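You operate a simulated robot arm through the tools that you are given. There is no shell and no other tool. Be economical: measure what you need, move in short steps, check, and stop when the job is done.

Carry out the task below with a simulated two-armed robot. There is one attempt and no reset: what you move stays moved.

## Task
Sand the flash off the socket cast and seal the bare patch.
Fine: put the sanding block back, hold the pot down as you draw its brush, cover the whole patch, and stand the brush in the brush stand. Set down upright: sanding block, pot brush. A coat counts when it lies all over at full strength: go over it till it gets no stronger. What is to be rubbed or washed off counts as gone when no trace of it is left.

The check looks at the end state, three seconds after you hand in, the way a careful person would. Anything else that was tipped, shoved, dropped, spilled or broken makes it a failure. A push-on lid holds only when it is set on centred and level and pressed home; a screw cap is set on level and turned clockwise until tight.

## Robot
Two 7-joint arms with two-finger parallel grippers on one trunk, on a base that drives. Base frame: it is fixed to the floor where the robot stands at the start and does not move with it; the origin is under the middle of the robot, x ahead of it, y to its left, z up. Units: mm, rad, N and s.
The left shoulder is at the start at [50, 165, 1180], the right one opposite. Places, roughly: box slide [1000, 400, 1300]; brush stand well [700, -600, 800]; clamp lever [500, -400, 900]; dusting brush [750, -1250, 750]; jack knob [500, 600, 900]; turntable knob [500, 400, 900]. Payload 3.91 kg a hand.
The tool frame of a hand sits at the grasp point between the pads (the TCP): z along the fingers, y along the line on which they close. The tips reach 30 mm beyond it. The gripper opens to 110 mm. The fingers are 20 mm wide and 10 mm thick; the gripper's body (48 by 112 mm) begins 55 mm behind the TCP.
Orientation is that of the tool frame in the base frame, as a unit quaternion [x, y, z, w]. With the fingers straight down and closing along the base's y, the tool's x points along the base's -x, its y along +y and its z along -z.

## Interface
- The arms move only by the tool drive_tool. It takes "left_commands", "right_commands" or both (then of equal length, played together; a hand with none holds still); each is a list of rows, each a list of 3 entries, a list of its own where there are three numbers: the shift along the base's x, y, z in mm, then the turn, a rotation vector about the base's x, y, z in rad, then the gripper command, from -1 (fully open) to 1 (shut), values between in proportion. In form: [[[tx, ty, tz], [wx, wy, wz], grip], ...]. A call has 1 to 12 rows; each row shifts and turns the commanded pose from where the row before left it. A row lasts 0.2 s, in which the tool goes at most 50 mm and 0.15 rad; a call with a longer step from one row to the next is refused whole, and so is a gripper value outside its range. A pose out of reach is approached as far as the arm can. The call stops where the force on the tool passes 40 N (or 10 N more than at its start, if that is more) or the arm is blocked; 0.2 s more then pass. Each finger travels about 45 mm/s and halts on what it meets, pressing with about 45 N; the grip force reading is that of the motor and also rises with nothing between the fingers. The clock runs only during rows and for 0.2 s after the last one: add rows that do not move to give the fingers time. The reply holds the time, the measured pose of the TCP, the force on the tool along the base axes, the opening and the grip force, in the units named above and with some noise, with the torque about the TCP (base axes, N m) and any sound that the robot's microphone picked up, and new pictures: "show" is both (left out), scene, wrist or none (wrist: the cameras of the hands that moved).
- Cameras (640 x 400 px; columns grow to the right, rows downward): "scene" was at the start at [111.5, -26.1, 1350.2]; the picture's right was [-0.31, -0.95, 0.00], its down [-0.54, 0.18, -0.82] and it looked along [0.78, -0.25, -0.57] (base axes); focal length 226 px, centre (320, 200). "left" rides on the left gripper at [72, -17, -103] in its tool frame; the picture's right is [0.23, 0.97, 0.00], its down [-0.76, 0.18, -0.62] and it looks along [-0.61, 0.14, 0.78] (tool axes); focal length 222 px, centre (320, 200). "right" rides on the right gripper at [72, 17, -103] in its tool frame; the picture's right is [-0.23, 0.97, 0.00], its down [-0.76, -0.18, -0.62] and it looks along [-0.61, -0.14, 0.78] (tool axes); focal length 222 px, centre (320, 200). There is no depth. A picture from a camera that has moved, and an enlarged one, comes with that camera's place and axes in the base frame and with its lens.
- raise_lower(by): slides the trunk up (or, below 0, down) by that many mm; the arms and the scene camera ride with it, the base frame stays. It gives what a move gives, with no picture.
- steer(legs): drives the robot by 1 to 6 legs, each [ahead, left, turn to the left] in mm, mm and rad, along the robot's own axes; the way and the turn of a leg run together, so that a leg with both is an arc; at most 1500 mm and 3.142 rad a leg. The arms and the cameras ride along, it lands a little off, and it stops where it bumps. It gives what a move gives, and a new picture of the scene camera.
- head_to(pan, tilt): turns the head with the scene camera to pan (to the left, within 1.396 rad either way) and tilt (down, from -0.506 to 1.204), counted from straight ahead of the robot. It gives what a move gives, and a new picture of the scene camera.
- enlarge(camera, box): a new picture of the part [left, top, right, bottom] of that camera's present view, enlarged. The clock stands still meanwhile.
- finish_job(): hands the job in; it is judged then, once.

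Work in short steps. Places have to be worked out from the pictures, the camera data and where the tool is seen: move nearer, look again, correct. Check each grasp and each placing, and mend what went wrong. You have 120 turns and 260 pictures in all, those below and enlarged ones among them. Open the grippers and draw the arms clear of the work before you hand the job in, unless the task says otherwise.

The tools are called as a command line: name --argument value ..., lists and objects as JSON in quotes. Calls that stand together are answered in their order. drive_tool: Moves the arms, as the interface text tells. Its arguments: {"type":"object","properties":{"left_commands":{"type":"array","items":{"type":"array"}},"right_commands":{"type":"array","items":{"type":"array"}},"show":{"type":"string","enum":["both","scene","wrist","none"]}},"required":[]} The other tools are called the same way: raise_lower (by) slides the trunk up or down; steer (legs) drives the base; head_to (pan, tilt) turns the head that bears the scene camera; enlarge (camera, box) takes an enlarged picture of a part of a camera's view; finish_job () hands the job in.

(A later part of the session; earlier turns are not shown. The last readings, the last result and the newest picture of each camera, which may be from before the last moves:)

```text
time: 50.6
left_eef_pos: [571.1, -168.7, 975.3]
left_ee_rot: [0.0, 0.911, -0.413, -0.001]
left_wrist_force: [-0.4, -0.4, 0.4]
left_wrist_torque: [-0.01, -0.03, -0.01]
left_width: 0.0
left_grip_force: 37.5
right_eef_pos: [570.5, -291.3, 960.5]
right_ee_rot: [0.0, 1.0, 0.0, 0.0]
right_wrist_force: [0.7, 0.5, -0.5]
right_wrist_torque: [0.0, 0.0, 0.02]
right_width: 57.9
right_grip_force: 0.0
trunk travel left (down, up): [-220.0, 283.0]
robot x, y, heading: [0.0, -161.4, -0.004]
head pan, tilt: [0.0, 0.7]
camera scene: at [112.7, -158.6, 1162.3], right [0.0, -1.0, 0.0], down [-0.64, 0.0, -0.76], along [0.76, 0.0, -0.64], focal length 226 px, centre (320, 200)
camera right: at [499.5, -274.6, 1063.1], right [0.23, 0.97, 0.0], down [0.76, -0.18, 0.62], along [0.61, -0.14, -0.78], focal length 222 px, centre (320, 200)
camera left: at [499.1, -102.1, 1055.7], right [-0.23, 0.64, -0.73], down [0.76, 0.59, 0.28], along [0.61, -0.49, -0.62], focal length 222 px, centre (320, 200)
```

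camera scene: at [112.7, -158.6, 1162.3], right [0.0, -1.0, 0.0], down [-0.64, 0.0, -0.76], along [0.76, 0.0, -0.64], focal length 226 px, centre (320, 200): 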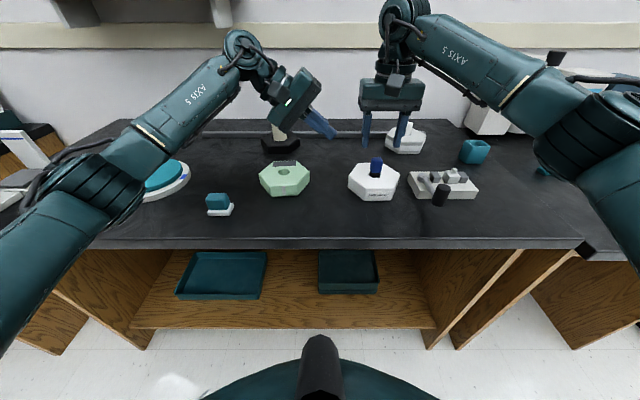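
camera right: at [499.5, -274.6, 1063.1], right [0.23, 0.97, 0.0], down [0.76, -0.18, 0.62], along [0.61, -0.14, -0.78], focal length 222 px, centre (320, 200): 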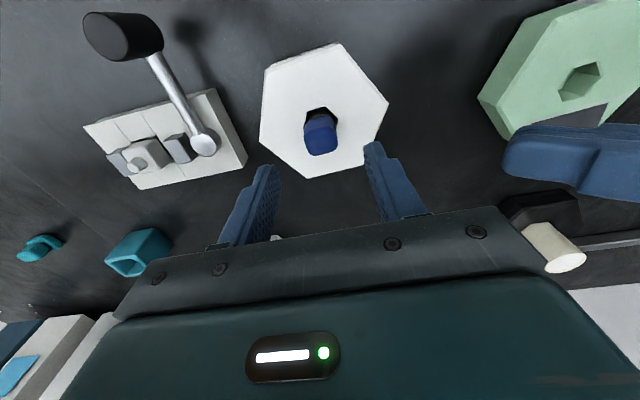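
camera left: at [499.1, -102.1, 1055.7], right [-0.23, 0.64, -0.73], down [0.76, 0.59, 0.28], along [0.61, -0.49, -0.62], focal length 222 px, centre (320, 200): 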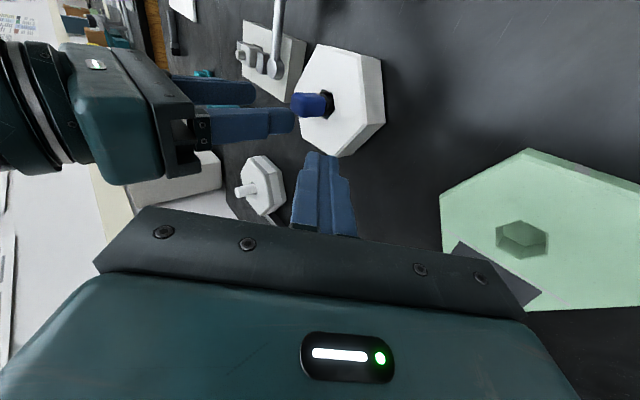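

The handle lines up under the right TCP (computed 570,-290.5). I descend to grip height.

drive_tool --right_commands '[[[0, 0, -20], [0, 0, 0], -0.05], [[0, 0, -20], [0, 0, 0], -0.05], [[0, 0, -14], [0, 0, 0], -0.05], [[0, 0, -6], [0, 0, 0], -0.05], [[0, 0, 0], [0, 0, 0], -0.05]]' --show "wrist"

enlarge --camera "scene" --box '[320, 110, 420, 210]'

```text
time: 51.8
left_eef_pos: [572.3, -168.1, 974.1]
left_ee_rot: [-0.001, 0.91, -0.414, -0.001]
left_wrist_force: [-0.2, 0.4, 0.0]
left_wrist_torque: [-0.02, -0.01, -0.01]
left_width: 0.0
left_grip_force: 37.9
right_eef_pos: [570.5, -292.1, 900.2]
right_ee_rot: [0.001, 1.0, 0.0, 0.0]
right_wrist_force: [-0.3, -0.5, 0.0]
right_wrist_torque: [0.03, 0.04, 0.01]
right_width: 58.0
right_grip_force: 0.1
trunk travel left (down, up): [-220.0, 283.0]
robot x, y, heading: [-1.2, -161.6, -0.003]
head pan, tilt: [0.0, 0.7]
camera right: at [499.1, -274.8, 1003.6], right [0.23, 0.97, 0.0], down [0.76, -0.18, 0.62], along [0.61, -0.14, -0.78], focal length 222 px, centre (320, 200)
```

right: 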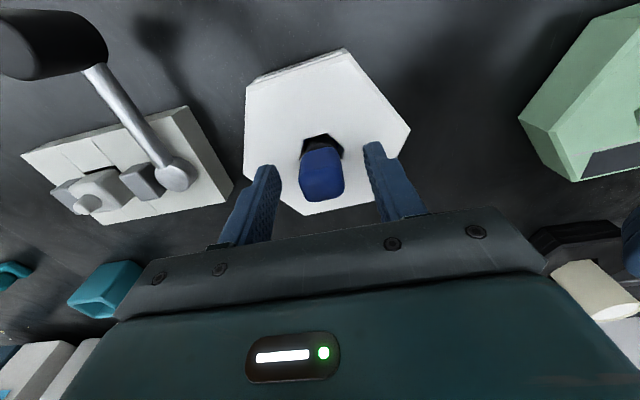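

```text
4.00 times, centred on (370, 160) of scene
camera zoom: at [112.7, -158.6, 1162.3], right [0.0, -1.0, 0.0], down [-0.64, 0.0, -0.76], along [0.76, 0.0, -0.64], focal length 905 px, centre (120, 360)
```

zoom: 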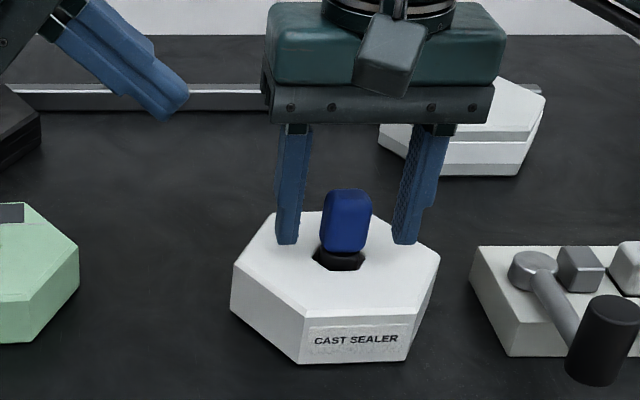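

The handle is centred between the right fingers. I close the right gripper and bring the left tip to just above the pot's +y shoulder.

drive_tool --right_commands '[[[0, 0, -1], [0, 0, 0], 0.3], [[0, 0, 0], [0, 0, 0], 1], [[0, 0, 0], [0, 0, 0], 1], [[0, 0, 0], [0, 0, 0], 1], [[0, 0, 0], [0, 0, 0], 1], [[0, 0, 0], [0, 0, 0], 1]]' --left_commands '[[[0, 0, 0], [0, 0, 0], 1], [[0, 0, 0], [0, 0, 0], 1], [[0, 0, -20], [0, 0, 0], 1], [[0, -20, -20], [0, 0, 0], 1], [[0, -20, -20], [0, 0, 0], 1], [[0, -18, -18], [0, 0, 0], 1]]' --show "both"

enlarge --camera "scene" --box '[320, 110, 420, 210]'

```text
time: 53.2
left_eef_pos: [571.8, -226.6, 895.7]
left_ee_rot: [-0.001, 0.911, -0.413, -0.001]
left_wrist_force: [0.6, 0.4, -1.1]
left_wrist_torque: [0.02, 0.0, -0.01]
left_width: 0.0
left_grip_force: 37.5
right_eef_pos: [571.1, -293.1, 899.7]
right_ee_rot: [-0.001, 1.0, 0.001, 0.0]
right_wrist_force: [0.4, -0.9, 0.3]
right_wrist_torque: [0.04, 0.03, -0.03]
right_width: 24.8
right_grip_force: 45.2
trunk travel left (down, up): [-220.0, 283.0]
robot x, y, heading: [0.0, -161.3, 0.0]
head pan, tilt: [0.0, 0.7]
heard: snap
camera scene: at [112.8, -158.6, 1162.3], right [0.0, -1.0, 0.0], down [-0.64, 0.0, -0.76], along [0.76, 0.0, -0.64], focal length 226 px, centre (320, 200)
camera right: at [499.5, -275.1, 1002.9], right [0.23, 0.97, 0.0], down [0.76, -0.18, 0.62], along [0.61, -0.14, -0.78], focal length 222 px, centre (320, 200)
camera left: at [499.0, -160.0, 976.9], right [-0.23, 0.64, -0.73], down [0.76, 0.59, 0.28], along [0.61, -0.49, -0.62], focal length 222 px, centre (320, 200)
```

scene: 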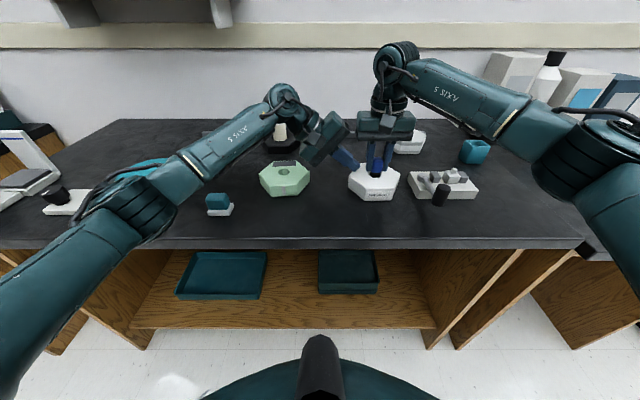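
right: 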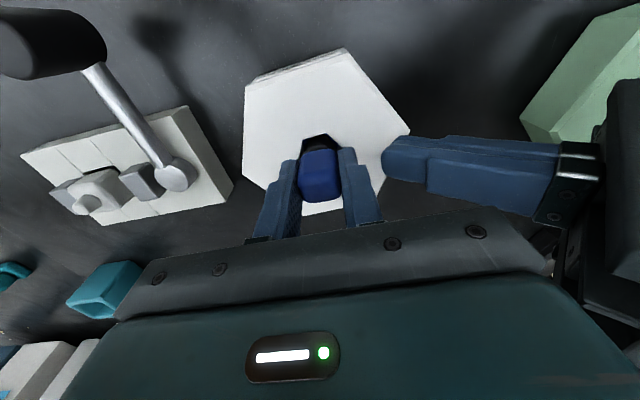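
left: 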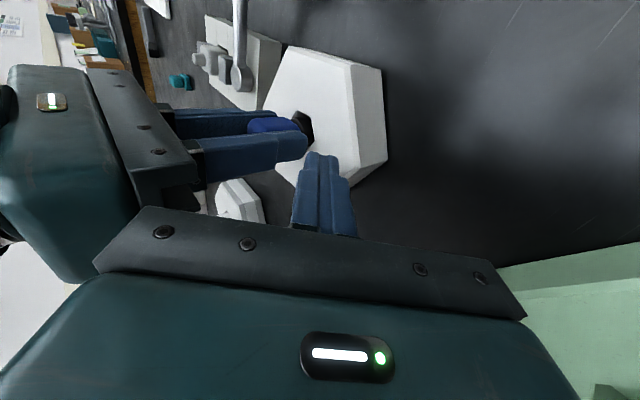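

```text
4.00 times, centred on (370, 160) of scene
camera zoom: at [112.8, -158.6, 1162.3], right [0.0, -1.0, 0.0], down [-0.64, 0.0, -0.76], along [0.76, 0.0, -0.64], focal length 905 px, centre (120, 360)
```

zoom: 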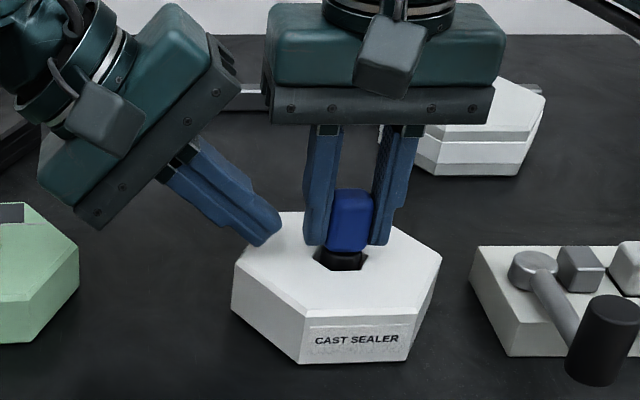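

A snap was heard when gripping (brush seal popping loose, it seems); pot still in place. I lower the left tip onto the pot.

drive_tool --left_commands '[[[0, 0, -6], [0, 0, 0], 1], [[0, 0, -5], [0, 0, 0], 1], [[0, 0, -2], [0, 0, 0], 1], [[0, 0, 0], [0, 0, 0], 1]]' --show "none"

enlarge --camera "scene" --box '[330, 130, 410, 210]'

```text
time: 54.2
left_eef_pos: [570.7, -225.3, 885.7]
left_ee_rot: [0.0, 0.91, -0.415, 0.002]
left_wrist_force: [1.1, 2.0, 16.5]
left_wrist_torque: [-0.24, 0.05, 0.02]
left_width: 0.0
left_grip_force: 38.2
right_eef_pos: [569.3, -290.9, 901.2]
right_ee_rot: [0.001, 1.0, 0.0, 0.0]
right_wrist_force: [0.1, 0.6, 0.1]
right_wrist_torque: [-0.03, -0.02, 0.05]
right_width: 24.9
right_grip_force: 45.2
trunk travel left (down, up): [-220.0, 283.0]
robot x, y, heading: [1.2, -160.9, 0.001]
head pan, tilt: [0.0, 0.7]
```

```text
5.00 times, centred on (370, 170) of scene
camera zoom: at [111.5, -158.2, 1162.6], right [0.0, -1.0, 0.0], down [-0.64, 0.0, -0.77], along [0.77, 0.0, -0.64], focal length 1132 px, centre (70, 350)
```

zoom: 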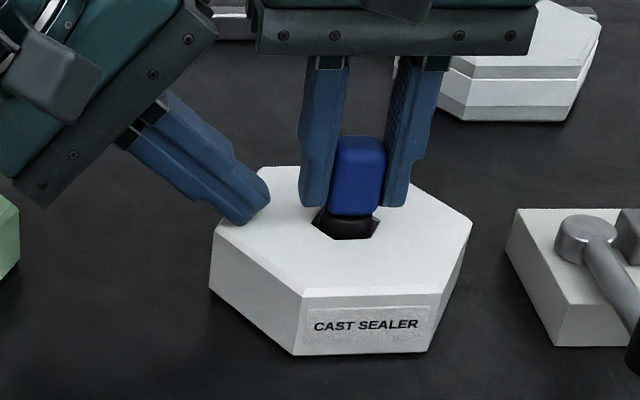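

Left presses with 16 N. I add a little and draw the brush straight up slowly.

drive_tool --left_commands '[[[0, 0, -1], [0, 0, 0], 1], [[0, 0, 0], [0, 0, 0], 1], [[0, 0, 0], [0, 0, 0], 1], [[0, 0, 0], [0, 0, 0], 1], [[0, 0, 0], [0, 0, 0], 1], [[0, 0, 0], [0, 0, 0], 1]]' --right_commands '[[[0, 0, 0], [0, 0, 0], 1], [[0, 0, 3], [0, 0, 0], 1], [[0, 0, 4], [0, 0, 0], 1], [[0, 0, 5], [0, 0, 0], 1], [[0, 0, 5], [0, 0, 0], 1], [[0, 0, 5], [0, 0, 0], 1]]' --show "none"

enlarge --camera "scene" --box '[330, 130, 410, 210]'

```text
time: 55.6
left_eef_pos: [569.7, -226.0, 886.4]
left_ee_rot: [0.002, 0.91, -0.415, 0.003]
left_wrist_force: [2.6, 1.0, 24.2]
left_wrist_torque: [-0.38, -0.02, 0.01]
left_width: 0.0
left_grip_force: 37.8
right_eef_pos: [568.6, -291.1, 924.4]
right_ee_rot: [0.0, 1.0, 0.0, 0.001]
right_wrist_force: [-0.1, 0.1, 0.2]
right_wrist_torque: [-0.02, 0.01, -0.01]
right_width: 24.7
right_grip_force: 45.3
trunk travel left (down, up): [-220.0, 283.0]
robot x, y, heading: [-3.0, -158.0, 0.0]
head pan, tilt: [0.0, 0.7]
```

```text
5.00 times, centred on (370, 170) of scene
camera zoom: at [110.9, -158.2, 1162.5], right [0.0, -1.0, 0.0], down [-0.64, 0.0, -0.77], along [0.77, 0.0, -0.64], focal length 1132 px, centre (70, 350)
```

zoom: 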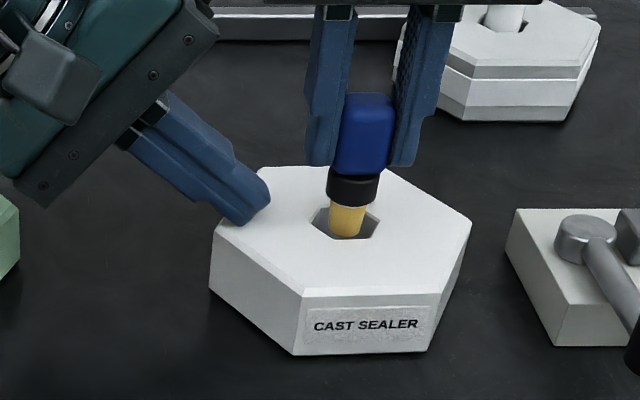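

The brush rises cleanly with the pot held. I continue up.

drive_tool --right_commands '[[[0, 0, 10], [0, 0, 0], 1], [[0, 0, 10], [0, 0, 0], 1], [[0, 0, 10], [0, 0, 0], 1], [[0, 0, 10], [0, 0, 0], 1], [[0, 0, 10], [0, 0, 0], 1], [[0, 0, 0], [0, 0, 0], 1]]' --show "none"

enlarge --camera "scene" --box '[320, 100, 420, 210]'

```text
time: 57.0
left_eef_pos: [571.1, -226.5, 886.2]
left_ee_rot: [0.0, 0.91, -0.415, 0.003]
left_wrist_force: [1.6, 0.1, 23.9]
left_wrist_torque: [-0.38, 0.04, 0.02]
left_width: 0.0
left_grip_force: 37.3
right_eef_pos: [568.0, -292.5, 973.2]
right_ee_rot: [0.0, 1.0, 0.0, 0.001]
right_wrist_force: [-0.1, -0.5, 0.4]
right_wrist_torque: [-0.01, -0.01, -0.02]
right_width: 25.2
right_grip_force: 45.1
trunk travel left (down, up): [-220.0, 283.0]
robot x, y, heading: [-4.3, -163.8, -0.007]
head pan, tilt: [0.0, 0.7]
```

```text
3.64 times, centred on (370, 155) of scene
camera zoom: at [110.8, -158.3, 1162.6], right [0.0, -1.0, 0.0], down [-0.64, 0.0, -0.77], along [0.77, 0.0, -0.64], focal length 823 px, centre (138, 364)
```

zoom: 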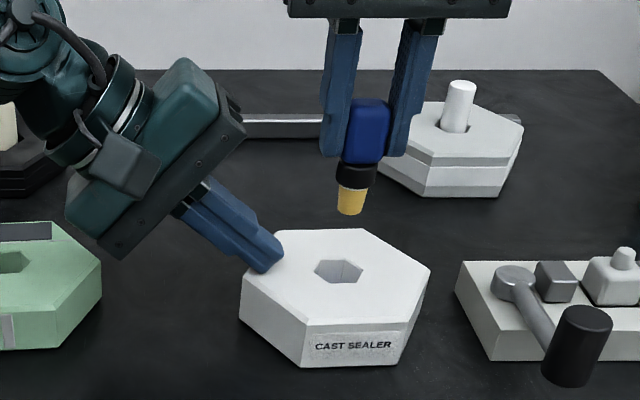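

Brush is out (bristle end ≈ 73 mm below TCP), pot undisturbed. Left hand backs off, untilts and parks to the left; right lifts a bit.

drive_tool --left_commands '[[[0, 5, 10], [0, 0, 0], 1], [[0, 15, 30], [0, 0, 0], 1], [[0, 20, 30], [0, 0, 0], 1], [[-12, 30, 5], [0.12, 0, 0], 1], [[-12, 30, 5], [0.12, 0, 0], 1], [[-12, 30, 5], [0.12, 0, 0], 1], [[-12, 30, 5], [0.12, 0, 0], 1], [[-12, 30, 5], [0.12, 0, 0], 1], [[-12, 30, 0], [0.12, 0, 0], 1], [[-12, 30, 0], [0.13, 0, 0], 1], [[-12, 30, 0], [0, 0, 0], 1]]' --right_commands '[[[0, 0, 0], [0, 0, 0], 1], [[0, 0, 5], [0, 0, 0], 1], [[0, 0, 5], [0, 0, 0], 1], [[0, 0, 5], [0, 0, 0], 1], [[0, 0, 5], [0, 0, 0], 1], [[0, 0, 0], [0, 0, 0], 1], [[0, 0, 0], [0, 0, 0], 1], [[0, 0, 0], [0, 0, 0], 1], [[0, 0, 0], [0, 0, 0], 1], [[0, 0, 0], [0, 0, 0], 1], [[0, 0, 0], [0, 0, 0], 1]]' --show "scene"

```text
time: 59.4
left_eef_pos: [475.6, 54.3, 977.8]
left_ee_rot: [-0.002, 1.0, 0.0, 0.0]
left_wrist_force: [-0.4, -0.7, 0.3]
left_wrist_torque: [-0.04, -0.02, -0.01]
left_width: 0.0
left_grip_force: 37.1
right_eef_pos: [568.9, -292.3, 991.6]
right_ee_rot: [0.0, 1.0, 0.001, -0.001]
right_wrist_force: [-0.4, -0.3, -0.4]
right_wrist_torque: [0.01, 0.0, 0.0]
right_width: 24.8
right_grip_force: 44.7
trunk travel left (down, up): [-220.0, 283.0]
robot x, y, heading: [0.5, -157.7, 0.002]
head pan, tilt: [0.0, 0.7]
camera scene: at [112.6, -158.4, 1162.3], right [0.0, -1.0, 0.0], down [-0.64, 0.0, -0.77], along [0.77, 0.0, -0.64], focal length 226 px, centre (320, 200)
```

scene: 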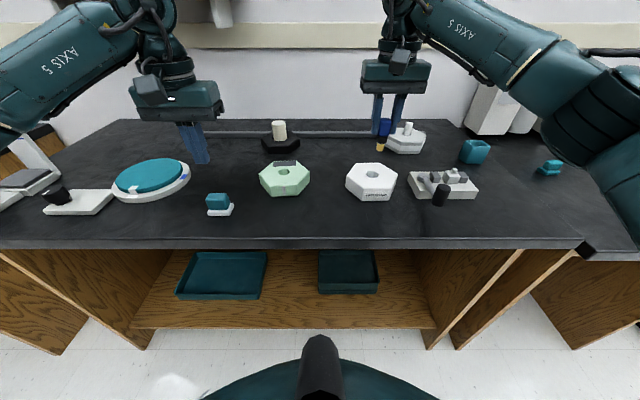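

Now I drive 70 ahead and 110 left so the right hand can reach the patch.

steer --legs '[[70, 110, 0]]'

enlarge --camera "scene" --box '[280, 130, 380, 220]'

enlarge --camera "right" --box '[0, 0, 640, 400]'

```text
time: 61.0
left_eef_pos: [545.7, 163.2, 977.7]
left_ee_rot: [0.0, 1.0, 0.0, 0.0]
left_wrist_force: [0.7, 0.5, -0.1]
left_wrist_torque: [-0.01, 0.02, 0.02]
left_width: 0.1
left_grip_force: 37.9
right_eef_pos: [637.5, -182.4, 992.5]
right_ee_rot: [0.001, 1.0, 0.001, 0.0]
right_wrist_force: [0.8, -0.3, -1.0]
right_wrist_torque: [0.01, -0.02, 0.01]
right_width: 25.1
right_grip_force: 44.9
trunk travel left (down, up): [-220.0, 283.0]
robot x, y, heading: [68.2, -50.6, -0.005]
head pan, tilt: [0.0, 0.7]
camera scene: at [182.3, -47.9, 1162.2], right [0.0, -1.0, 0.0], down [-0.64, 0.0, -0.76], along [0.76, 0.0, -0.64], focal length 226 px, centre (320, 200)
```

scene: 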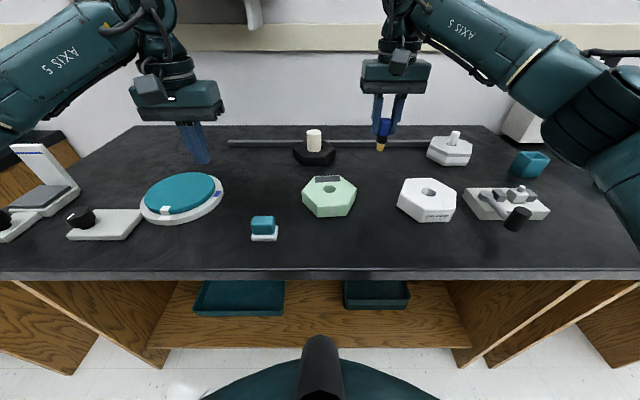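

```text
4.44 times, centred on (330, 175) of scene
camera zoom: at [182.3, -47.9, 1162.2], right [0.0, -1.0, 0.0], down [-0.64, 0.0, -0.76], along [0.76, 0.0, -0.64], focal length 1006 px, centre (276, 311)
```

zoom: 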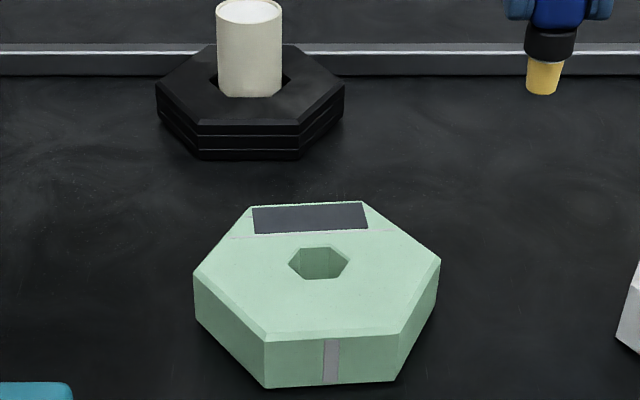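

```text
1.00 times, centred on (320, 200) of right (not enlarged: the box is as wide or as high as the picture)
camera zoom: at [567.9, -164.6, 1094.3], right [0.23, 0.97, 0.0], down [0.76, -0.18, 0.62], along [0.61, -0.14, -0.78], focal length 222 px, centre (320, 200)
```

zoom: 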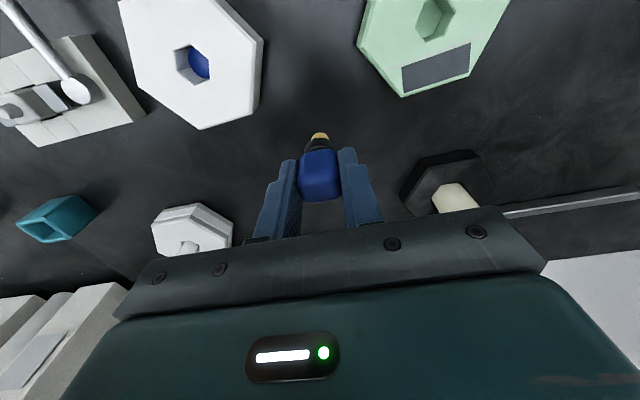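

Sealer is blue in the pot. The patch spans about x 610–640, y −97…−37, centre ≈ (625,-66), z ≈ 857. I bring the brush over its −y end.

drive_tool --right_commands '[[[-2, 30, 0], [0, 0, 0], 1], [[-2, 30, -10], [0, 0, 0], 1], [[-2, 28, -15], [0, 0, 0], 1], [[0, 0, -15], [0, 0, 0], 1], [[0, 0, -10], [0, 0, 0], 1], [[0, 0, 0], [0, 0, 0], 1]]' --show "wrist"

enlarge --camera "scene" --box '[290, 130, 370, 220]'

```text
time: 62.4
left_eef_pos: [544.6, 164.0, 977.7]
left_ee_rot: [0.0, 1.0, 0.0, 0.0]
left_wrist_force: [-0.5, 0.3, -0.1]
left_wrist_torque: [-0.02, 0.02, 0.01]
left_width: 0.1
left_grip_force: 37.9
right_eef_pos: [631.9, -94.6, 942.1]
right_ee_rot: [0.001, 1.0, 0.001, 0.001]
right_wrist_force: [-0.4, 0.0, -1.7]
right_wrist_torque: [-0.02, -0.01, -0.01]
right_width: 25.1
right_grip_force: 44.8
trunk travel left (down, up): [-220.0, 283.0]
robot x, y, heading: [68.0, -45.9, 0.004]
head pan, tilt: [0.0, 0.7]
camera right: at [561.4, -76.4, 1044.2], right [0.23, 0.97, 0.0], down [0.76, -0.18, 0.62], along [0.61, -0.14, -0.78], focal length 222 px, centre (320, 200)
```

right: 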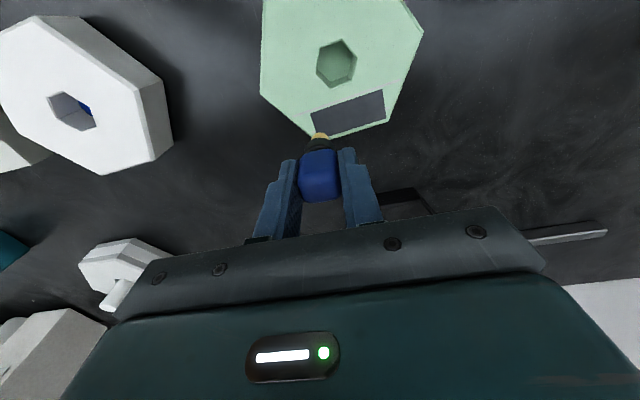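

```text
4.44 times, centred on (330, 175) of scene
camera zoom: at [182.2, -48.0, 1162.2], right [0.0, -1.0, 0.0], down [-0.64, 0.0, -0.76], along [0.76, 0.0, -0.64], focal length 1006 px, centre (276, 311)
```

zoom: 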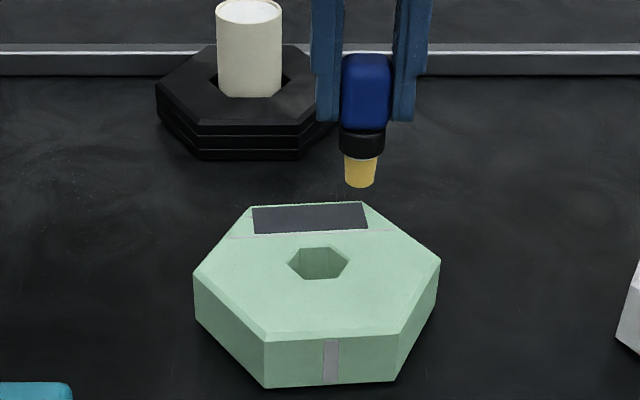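

Bristle end is at z≈869 over the −y/back corner. I move to (629,-88) and lower until touch.

drive_tool --right_commands '[[[-2, 6, -6], [0, 0, 0], 1], [[0, 0, -4], [0, 0, 0], 1], [[0, 0, -2], [0, 0, 0], 1], [[0, 0, 0], [0, 0, 0], 1]]' --show "none"

enlarge --camera "scene" --box '[300, 150, 360, 200]'

```text
time: 63.4
left_eef_pos: [546.2, 165.1, 976.7]
left_ee_rot: [0.0, 1.0, 0.0, -0.001]
left_wrist_force: [0.1, -0.3, 0.3]
left_wrist_torque: [0.02, 0.01, 0.0]
left_width: 0.1
left_grip_force: 37.4
right_eef_pos: [629.6, -87.9, 930.3]
right_ee_rot: [0.001, 1.0, 0.0, 0.0]
right_wrist_force: [1.0, 0.6, 0.3]
right_wrist_torque: [-0.03, -0.01, 0.0]
right_width: 24.8
right_grip_force: 45.0
trunk travel left (down, up): [-220.0, 283.0]
robot x, y, heading: [70.8, -49.2, 0.0]
head pan, tilt: [0.0, 0.7]
```

```text
8.00 times, centred on (330, 175) of scene
camera zoom: at [182.2, -48.0, 1162.2], right [0.0, -1.0, 0.0], down [-0.64, 0.0, -0.76], along [0.76, 0.0, -0.64], focal length 1811 px, centre (240, 400)
```

zoom: 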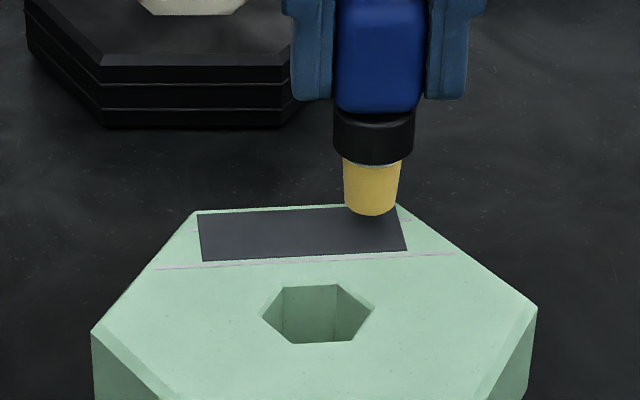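

drive_tool --right_commands '[[[0, 0, -2], [0, 0, 0], 1], [[0, 0, -1], [0, 0, 0], 1], [[0, 0, 0], [0, 0, 0], 1]]' --show "none"

enlarge --camera "scene" --box '[300, 150, 360, 200]'

```text
time: 64.2
left_eef_pos: [546.1, 163.7, 976.8]
left_ee_rot: [0.0, 1.0, 0.0, 0.0]
left_wrist_force: [-0.5, -0.1, 0.2]
left_wrist_torque: [0.0, -0.06, -0.03]
left_width: 0.0
left_grip_force: 37.4
right_eef_pos: [630.6, -87.7, 926.4]
right_ee_rot: [0.001, 1.0, 0.001, 0.001]
right_wrist_force: [0.3, -0.1, 0.0]
right_wrist_torque: [0.05, -0.02, 0.0]
right_width: 25.2
right_grip_force: 45.1
trunk travel left (down, up): [-220.0, 283.0]
robot x, y, heading: [69.6, -47.9, -0.001]
head pan, tilt: [0.0, 0.7]
```

```text
8.00 times, centred on (330, 175) of scene
camera zoom: at [182.2, -48.0, 1162.2], right [0.0, -1.0, 0.0], down [-0.64, 0.0, -0.76], along [0.76, 0.0, -0.64], focal length 1811 px, centre (240, 400)
```

zoom: 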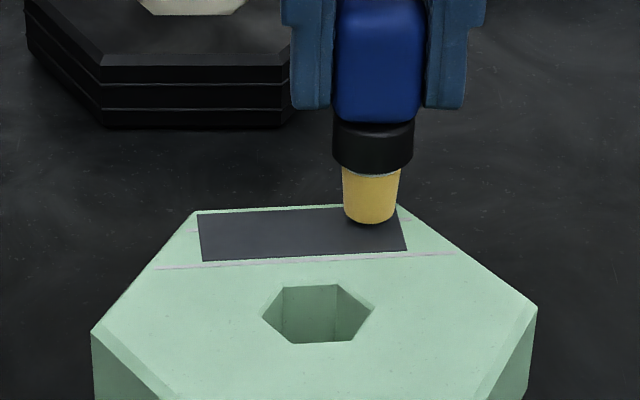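

drive_tool --right_commands '[[[0, 0, -2], [0, 0, 0], 1], [[0, 0, -2], [0, 0, 0], 1], [[0, 0, 0], [0, 0, 0], 1]]' --show "none"

enlarge --camera "scene" --box '[300, 150, 360, 200]'

```text
time: 65.0
left_eef_pos: [545.9, 163.4, 977.9]
left_ee_rot: [0.0, 1.0, 0.0, 0.0]
left_wrist_force: [1.0, 0.5, -0.1]
left_wrist_torque: [0.03, 0.01, 0.01]
left_width: 0.0
left_grip_force: 37.8
right_eef_pos: [630.5, -87.0, 923.7]
right_ee_rot: [0.001, 1.0, 0.001, 0.001]
right_wrist_force: [0.1, 0.4, 6.5]
right_wrist_torque: [-0.07, -0.05, 0.04]
right_width: 25.3
right_grip_force: 44.9
trunk travel left (down, up): [-220.0, 283.0]
robot x, y, heading: [71.9, -46.9, -0.001]
head pan, tilt: [0.0, 0.7]
```

```text
8.00 times, centred on (330, 175) of scene
camera zoom: at [181.7, -48.1, 1162.4], right [0.0, -1.0, 0.0], down [-0.64, 0.0, -0.77], along [0.77, 0.0, -0.64], focal length 1811 px, centre (240, 400)
```

zoom: 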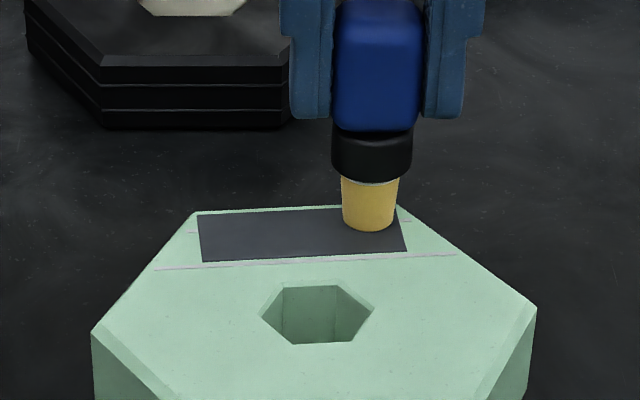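

Touch at TCP 923.5 with 6.5 N. I ease off slightly and stroke the rear lane to +y (following the patch's slight skew).

drive_tool --right_commands '[[[2, 0, 0.3], [0, 0, 0], 1], [[-0.5, 6, 0], [0, 0, 0], 1], [[-0.5, 6, 0], [0, 0, 0], 1], [[-0.5, 6, 0], [0, 0, 0], 1], [[-0.5, 6, 0], [0, 0, 0], 1], [[-0.5, 6, 0], [0, 0, 0], 1], [[-0.5, 6, 0], [0, 0, 0], 1], [[-0.5, 6, 0], [0, 0, 0], 1]]' --show "none"

enlarge --camera "scene" --box '[300, 150, 360, 200]'

```text
time: 66.8
left_eef_pos: [543.7, 164.0, 976.9]
left_ee_rot: [-0.001, 1.0, 0.0, 0.001]
left_wrist_force: [-0.5, -0.6, -0.5]
left_wrist_torque: [0.01, 0.02, -0.01]
left_width: 0.0
left_grip_force: 37.1
right_eef_pos: [628.8, -45.5, 923.8]
right_ee_rot: [0.001, 1.0, 0.0, 0.001]
right_wrist_force: [0.5, -4.0, 10.8]
right_wrist_torque: [-0.24, -0.03, 0.0]
right_width: 25.1
right_grip_force: 45.3
trunk travel left (down, up): [-220.0, 283.0]
robot x, y, heading: [69.5, -53.2, 0.0]
head pan, tilt: [0.0, 0.7]
```

```text
8.00 times, centred on (330, 175) of scene
camera zoom: at [181.4, -48.4, 1162.4], right [0.0, -1.0, 0.0], down [-0.64, 0.0, -0.77], along [0.77, 0.0, -0.64], focal length 1811 px, centre (240, 400)
```

zoom: 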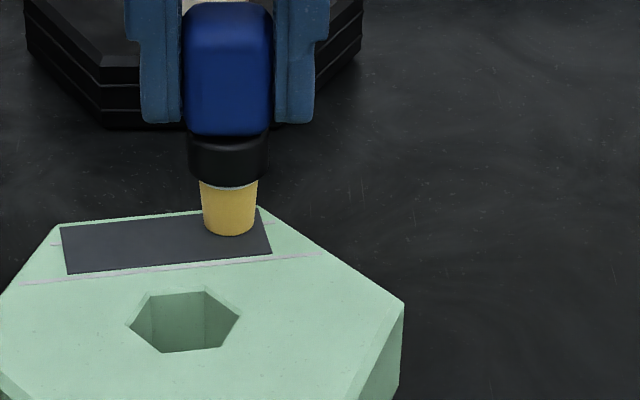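

The brush friction dragged the cast ~40 mm along. I drag it straight back the same way (a bit more, toward its original place), then I'll hold it with the left hand.

drive_tool --right_commands '[[[0.5, -6, 0], [0, 0, 0], 1], [[0.5, -6, 0], [0, 0, 0], 1], [[0.5, -6, 0], [0, 0, 0], 1], [[0.5, -6, 0], [0, 0, 0], 1], [[0.5, -6, 0], [0, 0, 0], 1], [[0.5, -6, 0], [0, 0, 0], 1], [[0.5, -6, 0], [0, 0, 0], 1], [[0, -6, 0], [0, 0, 0], 1], [[0, -5, 0], [0, 0, 0], 1]]' --show "none"

enlarge --camera "scene" --box '[280, 140, 370, 210]'

```text
time: 68.8
left_eef_pos: [544.9, 163.8, 977.7]
left_ee_rot: [0.0, 1.0, -0.001, 0.0]
left_wrist_force: [0.7, -0.1, 1.2]
left_wrist_torque: [-0.01, 0.0, 0.01]
left_width: 0.0
left_grip_force: 37.8
right_eef_pos: [632.4, -98.5, 923.9]
right_ee_rot: [0.001, 1.0, 0.0, 0.001]
right_wrist_force: [0.7, 3.2, 9.7]
right_wrist_torque: [0.27, -0.03, -0.02]
right_width: 25.0
right_grip_force: 44.8
trunk travel left (down, up): [-220.0, 283.0]
robot x, y, heading: [70.6, -52.2, 0.0]
head pan, tilt: [0.0, 0.7]
```

```text
5.71 times, centred on (325, 175) of scene
camera zoom: at [181.4, -47.6, 1162.4], right [0.0, -1.0, 0.0], down [-0.64, 0.0, -0.77], along [0.77, 0.0, -0.64], focal length 1293 px, centre (291, 343)
```

zoom: 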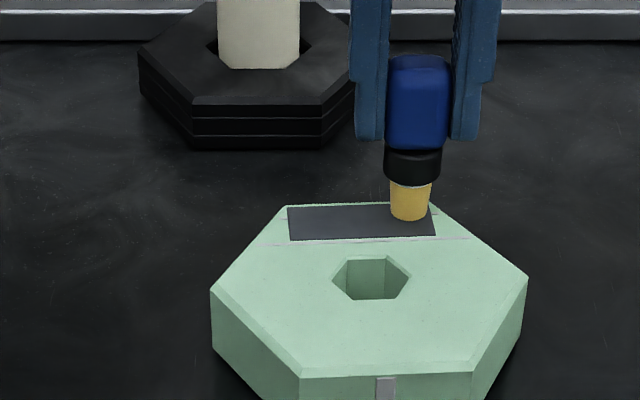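

The cast is back at its original place (hole ≈ (589,-79)). I lift the brush to see whether it left any coat.

drive_tool --right_commands '[[[0, 0, 15], [0, 0, 0], 1], [[0, -20, 20], [0, 0, 0], 1], [[0, -40, 15], [0, 0, 0], 1], [[0, -40, 0], [0, 0, 0], 1]]' --show "none"

enlarge --camera "scene" --box '[300, 150, 360, 200]'

enlarge --camera "scene" --box '[370, 120, 470, 220]'

enlarge --camera "right" --box '[290, 110, 350, 210]'

```text
time: 69.8
left_eef_pos: [546.1, 163.5, 978.0]
left_ee_rot: [0.0, 1.0, 0.0, 0.0]
left_wrist_force: [-0.5, 0.4, 0.0]
left_wrist_torque: [-0.01, -0.04, 0.02]
left_width: 0.0
left_grip_force: 37.9
right_eef_pos: [632.7, -198.3, 974.3]
right_ee_rot: [0.001, 1.0, 0.001, 0.0]
right_wrist_force: [0.8, 0.0, 0.4]
right_wrist_torque: [-0.01, -0.01, 0.02]
right_width: 24.9
right_grip_force: 45.0
trunk travel left (down, up): [-220.0, 283.0]
robot x, y, heading: [67.7, -49.4, 0.003]
head pan, tilt: [0.0, 0.7]
```

```text
8.00 times, centred on (330, 175) of scene
camera zoom: at [182.2, -48.3, 1162.2], right [0.0, -1.0, 0.0], down [-0.64, 0.0, -0.76], along [0.76, 0.0, -0.64], focal length 1811 px, centre (240, 400)
```

zoom: 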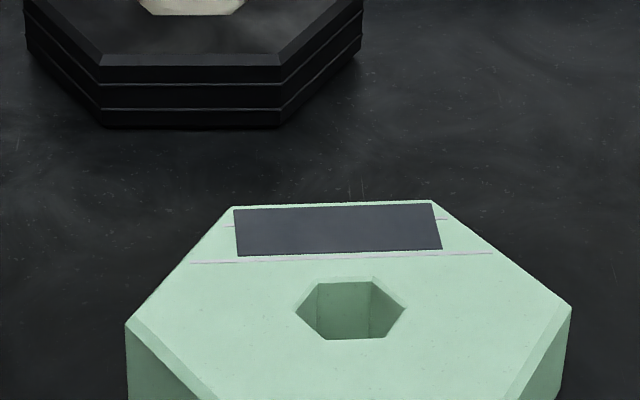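

```text
4.00 times, centred on (420, 170) of scene
camera zoom: at [182.2, -48.3, 1162.2], right [0.0, -1.0, 0.0], down [-0.64, 0.0, -0.76], along [0.76, 0.0, -0.64], focal length 905 px, centre (-80, 320)
```

zoom: 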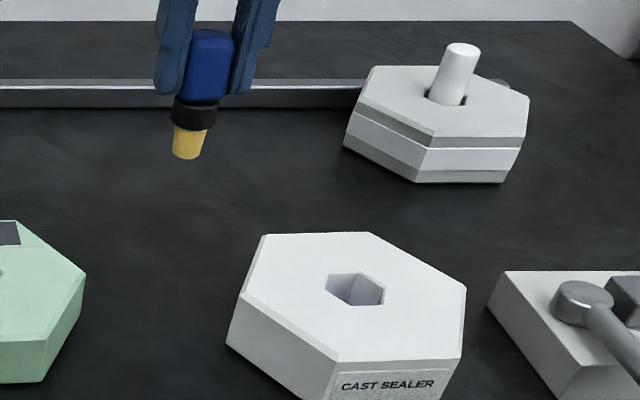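

```text
4.00 times, centred on (320, 160) of right
camera zoom: at [562.7, -182.2, 1076.1], right [0.23, 0.97, 0.0], down [0.76, -0.18, 0.62], along [0.61, -0.14, -0.78], focal length 888 px, centre (320, 360)
```

zoom: 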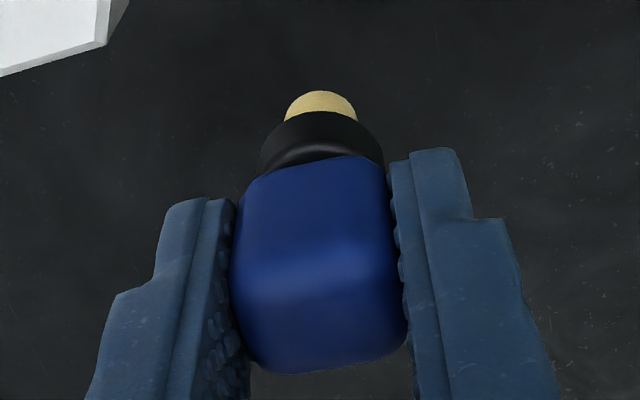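

enlarge --camera "scene" --box '[326, 172, 358, 186]'

enlarge --camera "right" --box '[400, 0, 600, 120]'

enlarge --camera "right" --box '[120, 0, 320, 120]'

```text
16.00 times, centred on (342, 179) of scene
camera zoom: at [182.2, -48.3, 1162.2], right [0.0, -1.0, 0.0], down [-0.64, 0.0, -0.76], along [0.76, 0.0, -0.64], focal length 3622 px, centre (-32, 536)
```

zoom: 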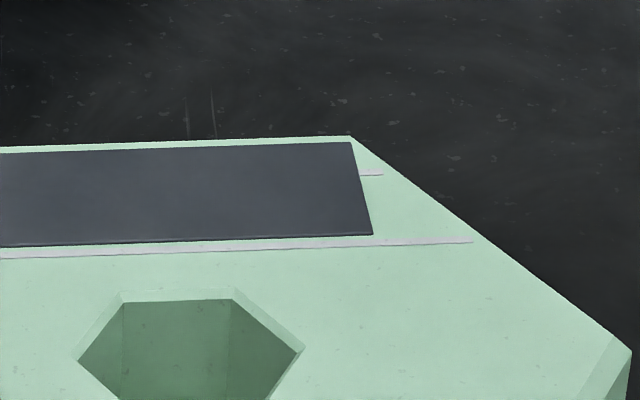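

```text
3.20 times, centred on (500, 60) of right
camera zoom: at [562.7, -182.2, 1076.1], right [0.23, 0.97, 0.0], down [0.76, -0.18, 0.62], along [0.61, -0.14, -0.78], focal length 711 px, centre (-256, 648)
```

zoom: 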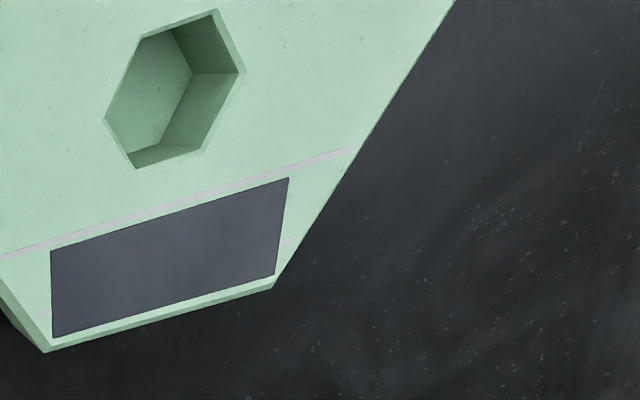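

```text
3.20 times, centred on (220, 60) of right
camera zoom: at [562.7, -182.2, 1076.1], right [0.23, 0.97, 0.0], down [0.76, -0.18, 0.62], along [0.61, -0.14, -0.78], focal length 711 px, centre (640, 648)
```

zoom: 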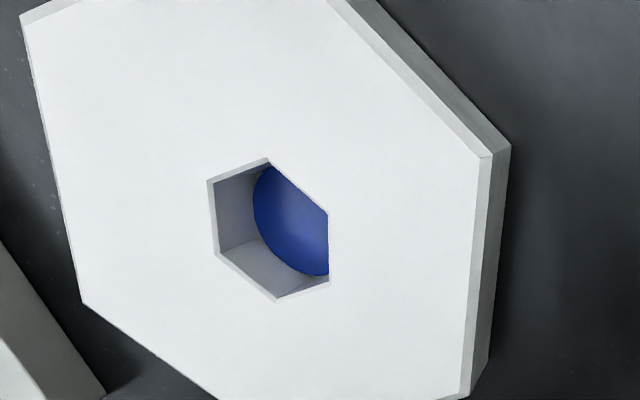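

No coat yet: the brush never slid over the patch. I bring the left hand, tilted 63°, to press the cast's +y shoulder.

drive_tool --left_commands '[[[2, -16, 2], [-0.1, 0, 0], 1], [[2, -16, 0], [-0.1, 0, 0], 1], [[2, -16, 0], [-0.1, 0, 0], 1], [[2, -16, 0], [-0.1, 0, 0], 1], [[2, -17, 0], [-0.1, 0, 0], 1], [[2, -17, 0], [-0.1, 0, 0], 1], [[2, -17, -5], [-0.1, 0, 0], 1], [[2, -17, -15], [-0.1, 0, 0], 1], [[2, -17, -20], [-0.1, 0, 0], 1], [[2, -17, -20], [-0.1, 0, 0], 1], [[2, -17, -20], [-0.1, 0, 0], 1], [[0, 0, 0], [0, 0, 0], 1]]' --show "none"

enlarge --camera "scene" --box '[250, 110, 390, 215]'

```text
time: 72.4
left_eef_pos: [568.6, -19.5, 898.4]
left_ee_rot: [0.001, 0.852, -0.523, -0.001]
left_wrist_force: [-0.2, 0.0, -0.6]
left_wrist_torque: [0.01, -0.01, 0.01]
left_width: 0.0
left_grip_force: 37.9
right_eef_pos: [632.9, -198.2, 972.7]
right_ee_rot: [0.0, 1.0, 0.0, -0.001]
right_wrist_force: [-0.5, 0.4, -0.7]
right_wrist_torque: [0.01, -0.02, 0.01]
right_width: 25.0
right_grip_force: 44.7
trunk travel left (down, up): [-220.0, 283.0]
robot x, y, heading: [69.1, -42.5, -0.003]
head pan, tilt: [0.0, 0.7]
```

```text
3.81 times, centred on (320, 162) of scene
camera zoom: at [182.2, -48.0, 1162.3], right [0.0, -1.0, 0.0], down [-0.64, 0.0, -0.76], along [0.76, 0.0, -0.64], focal length 862 px, centre (320, 343)
```

zoom: 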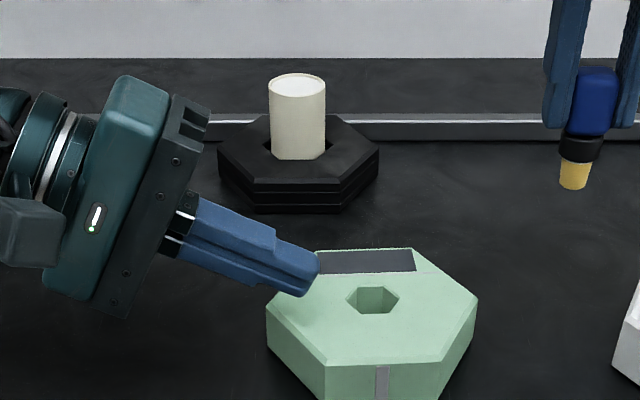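

drive_tool --left_commands '[[[0, 0, -10], [0, 0, 0], 1], [[0, 0, -6], [0, 0, 0], 1], [[0, 0, -4], [0, 0, 0], 1], [[0, 0, -2], [0, 0, 0], 1], [[0, 0, 0], [0, 0, 0], 1]]' --show "none"

enlarge --camera "scene" --box '[250, 110, 390, 215]'

```text
time: 73.6
left_eef_pos: [566.6, -19.4, 877.4]
left_ee_rot: [0.001, 0.852, -0.523, 0.0]
left_wrist_force: [-0.1, -0.7, 2.5]
left_wrist_torque: [-0.09, 0.0, 0.02]
left_width: 0.0
left_grip_force: 37.8
right_eef_pos: [634.2, -198.0, 973.4]
right_ee_rot: [0.0, 1.0, 0.0, -0.001]
right_wrist_force: [0.1, 0.8, 0.1]
right_wrist_torque: [-0.01, -0.01, -0.01]
right_width: 25.4
right_grip_force: 45.0
trunk travel left (down, up): [-220.0, 283.0]
robot x, y, heading: [67.9, -46.6, -0.004]
head pan, tilt: [0.0, 0.7]
```

```text
3.81 times, centred on (320, 162) of scene
camera zoom: at [182.0, -48.1, 1162.3], right [0.0, -1.0, 0.0], down [-0.64, 0.0, -0.77], along [0.77, 0.0, -0.64], focal length 862 px, centre (320, 343)
```

zoom: 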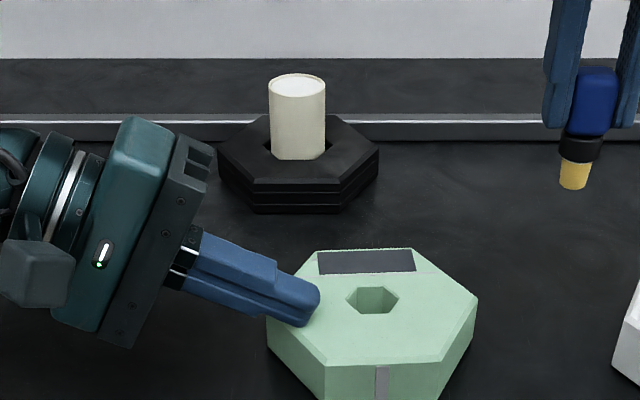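

Left contact at 877. I press 4 mm deeper (~25 N) and bring the brush to the −y end of the patch (rear lane, x≈634).

drive_tool --left_commands '[[[0, 0, -2], [0, 0, 0], 1], [[0, 0, -2], [0, 0, 0], 1], [[0, 0, 0], [0, 0, 0], 1], [[0, 0, 0], [0, 0, 0], 1], [[0, 0, 0], [0, 0, 0], 1], [[0, 0, 0], [0, 0, 0], 1]]' --right_commands '[[[0, 32, 0], [0, 0, 0], 1], [[0, 32, 0], [0, 0, 0], 1], [[1, 32, -15], [0, 0, 0], 1], [[0, 0, -20], [0, 0, 0], 1], [[0, 0, -10], [0, 0, 0], 1], [[0, 0, -3.5], [0, 0, 0], 1]]' --show "none"

enlarge --camera "scene" --box '[290, 145, 370, 205]'

```text
time: 75.0
left_eef_pos: [567.3, -20.2, 877.6]
left_ee_rot: [0.001, 0.851, -0.525, 0.003]
left_wrist_force: [2.3, -1.1, 26.1]
left_wrist_torque: [-0.58, 0.0, 0.03]
left_width: 0.1
left_grip_force: 38.5
right_eef_pos: [634.0, -102.9, 924.4]
right_ee_rot: [0.001, 1.0, -0.001, 0.0]
right_wrist_force: [0.0, -1.0, -0.6]
right_wrist_torque: [0.03, -0.03, 0.0]
right_width: 24.9
right_grip_force: 45.3
trunk travel left (down, up): [-220.0, 283.0]
robot x, y, heading: [70.2, -51.7, -0.005]
head pan, tilt: [0.0, 0.7]
```

```text
6.67 times, centred on (330, 175) of scene
camera zoom: at [180.5, -48.1, 1162.6], right [0.0, -1.0, 0.0], down [-0.64, 0.0, -0.77], along [0.77, 0.0, -0.64], focal length 1509 px, centre (253, 367)
```

zoom: 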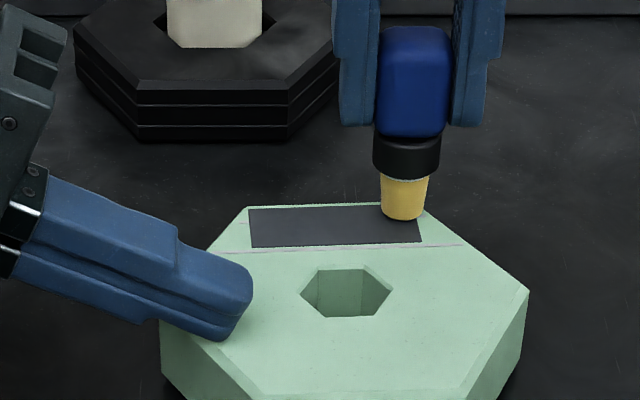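

Left presses with 26 N, cast unmoved. I lower the brush ~1.5 mm and stroke +y along the rear lane.

drive_tool --right_commands '[[[0, 0, -1.5], [0, 0, 0], 1], [[0, 5, 0], [0, 0, 0], 1], [[0, 5, 0], [0, 0, 0], 1], [[0, 5, 0], [0, 0, 0], 1], [[0, 5, 0], [0, 0, 0], 1]]' --show "none"

enlarge --camera "scene" --box '[290, 145, 370, 205]'

```text
time: 76.2
left_eef_pos: [568.1, -18.8, 877.2]
left_ee_rot: [0.001, 0.851, -0.525, 0.002]
left_wrist_force: [0.0, -1.1, 25.9]
left_wrist_torque: [-0.64, 0.04, 0.01]
left_width: 0.0
left_grip_force: 37.8
right_eef_pos: [633.1, -83.4, 923.8]
right_ee_rot: [0.001, 1.0, 0.0, 0.001]
right_wrist_force: [-0.5, -0.6, -0.5]
right_wrist_torque: [0.04, 0.0, 0.02]
right_width: 24.9
right_grip_force: 44.7
trunk travel left (down, up): [-220.0, 283.0]
robot x, y, heading: [72.2, -49.9, 0.0]
head pan, tilt: [0.0, 0.7]
```

```text
6.67 times, centred on (330, 175) of scene
camera zoom: at [180.4, -48.2, 1162.5], right [0.0, -1.0, 0.0], down [-0.64, 0.0, -0.77], along [0.77, 0.0, -0.64], focal length 1509 px, centre (253, 367)
```

zoom: 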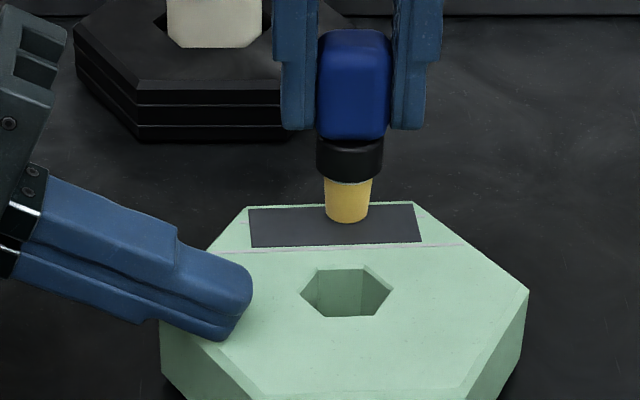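

No touch yet; lower 1.5 mm more and stroke on.

drive_tool --right_commands '[[[0, 0, -1.5], [0, 0, 0], 1], [[0, 5, 0], [0, 0, 0], 1], [[0, 5, 0], [0, 0, 0], 1], [[0, 5, 0], [0, 0, 0], 1], [[0, 5, 0], [0, 0, 0], 1]]' --show "none"

enlarge --camera "scene" --box '[290, 145, 370, 205]'

```text
time: 77.4
left_eef_pos: [566.1, -18.8, 878.5]
left_ee_rot: [-0.001, 0.851, -0.525, 0.003]
left_wrist_force: [2.3, -0.3, 25.5]
left_wrist_torque: [-0.56, 0.0, 0.01]
left_width: 0.1
left_grip_force: 37.4
right_eef_pos: [632.4, -64.2, 922.7]
right_ee_rot: [0.001, 1.0, 0.0, 0.001]
right_wrist_force: [-0.6, -6.1, 8.3]
right_wrist_torque: [-0.44, 0.05, 0.0]
right_width: 25.0
right_grip_force: 44.7
trunk travel left (down, up): [-220.0, 283.0]
robot x, y, heading: [66.0, -48.5, -0.001]
head pan, tilt: [0.0, 0.7]
```

```text
6.67 times, centred on (330, 175) of scene
camera zoom: at [179.8, -48.5, 1162.6], right [0.0, -1.0, 0.0], down [-0.64, 0.0, -0.77], along [0.77, 0.0, -0.64], focal length 1509 px, centre (253, 367)
```

zoom: 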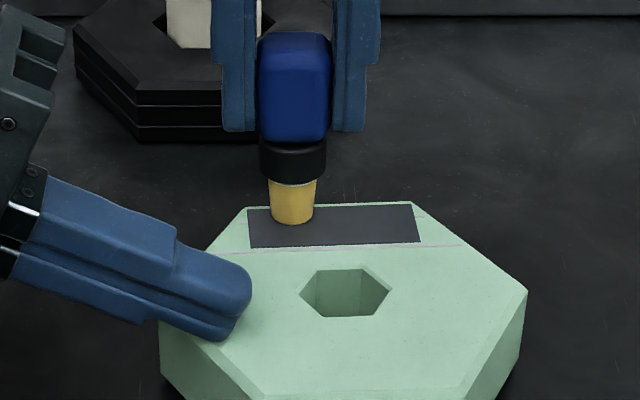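

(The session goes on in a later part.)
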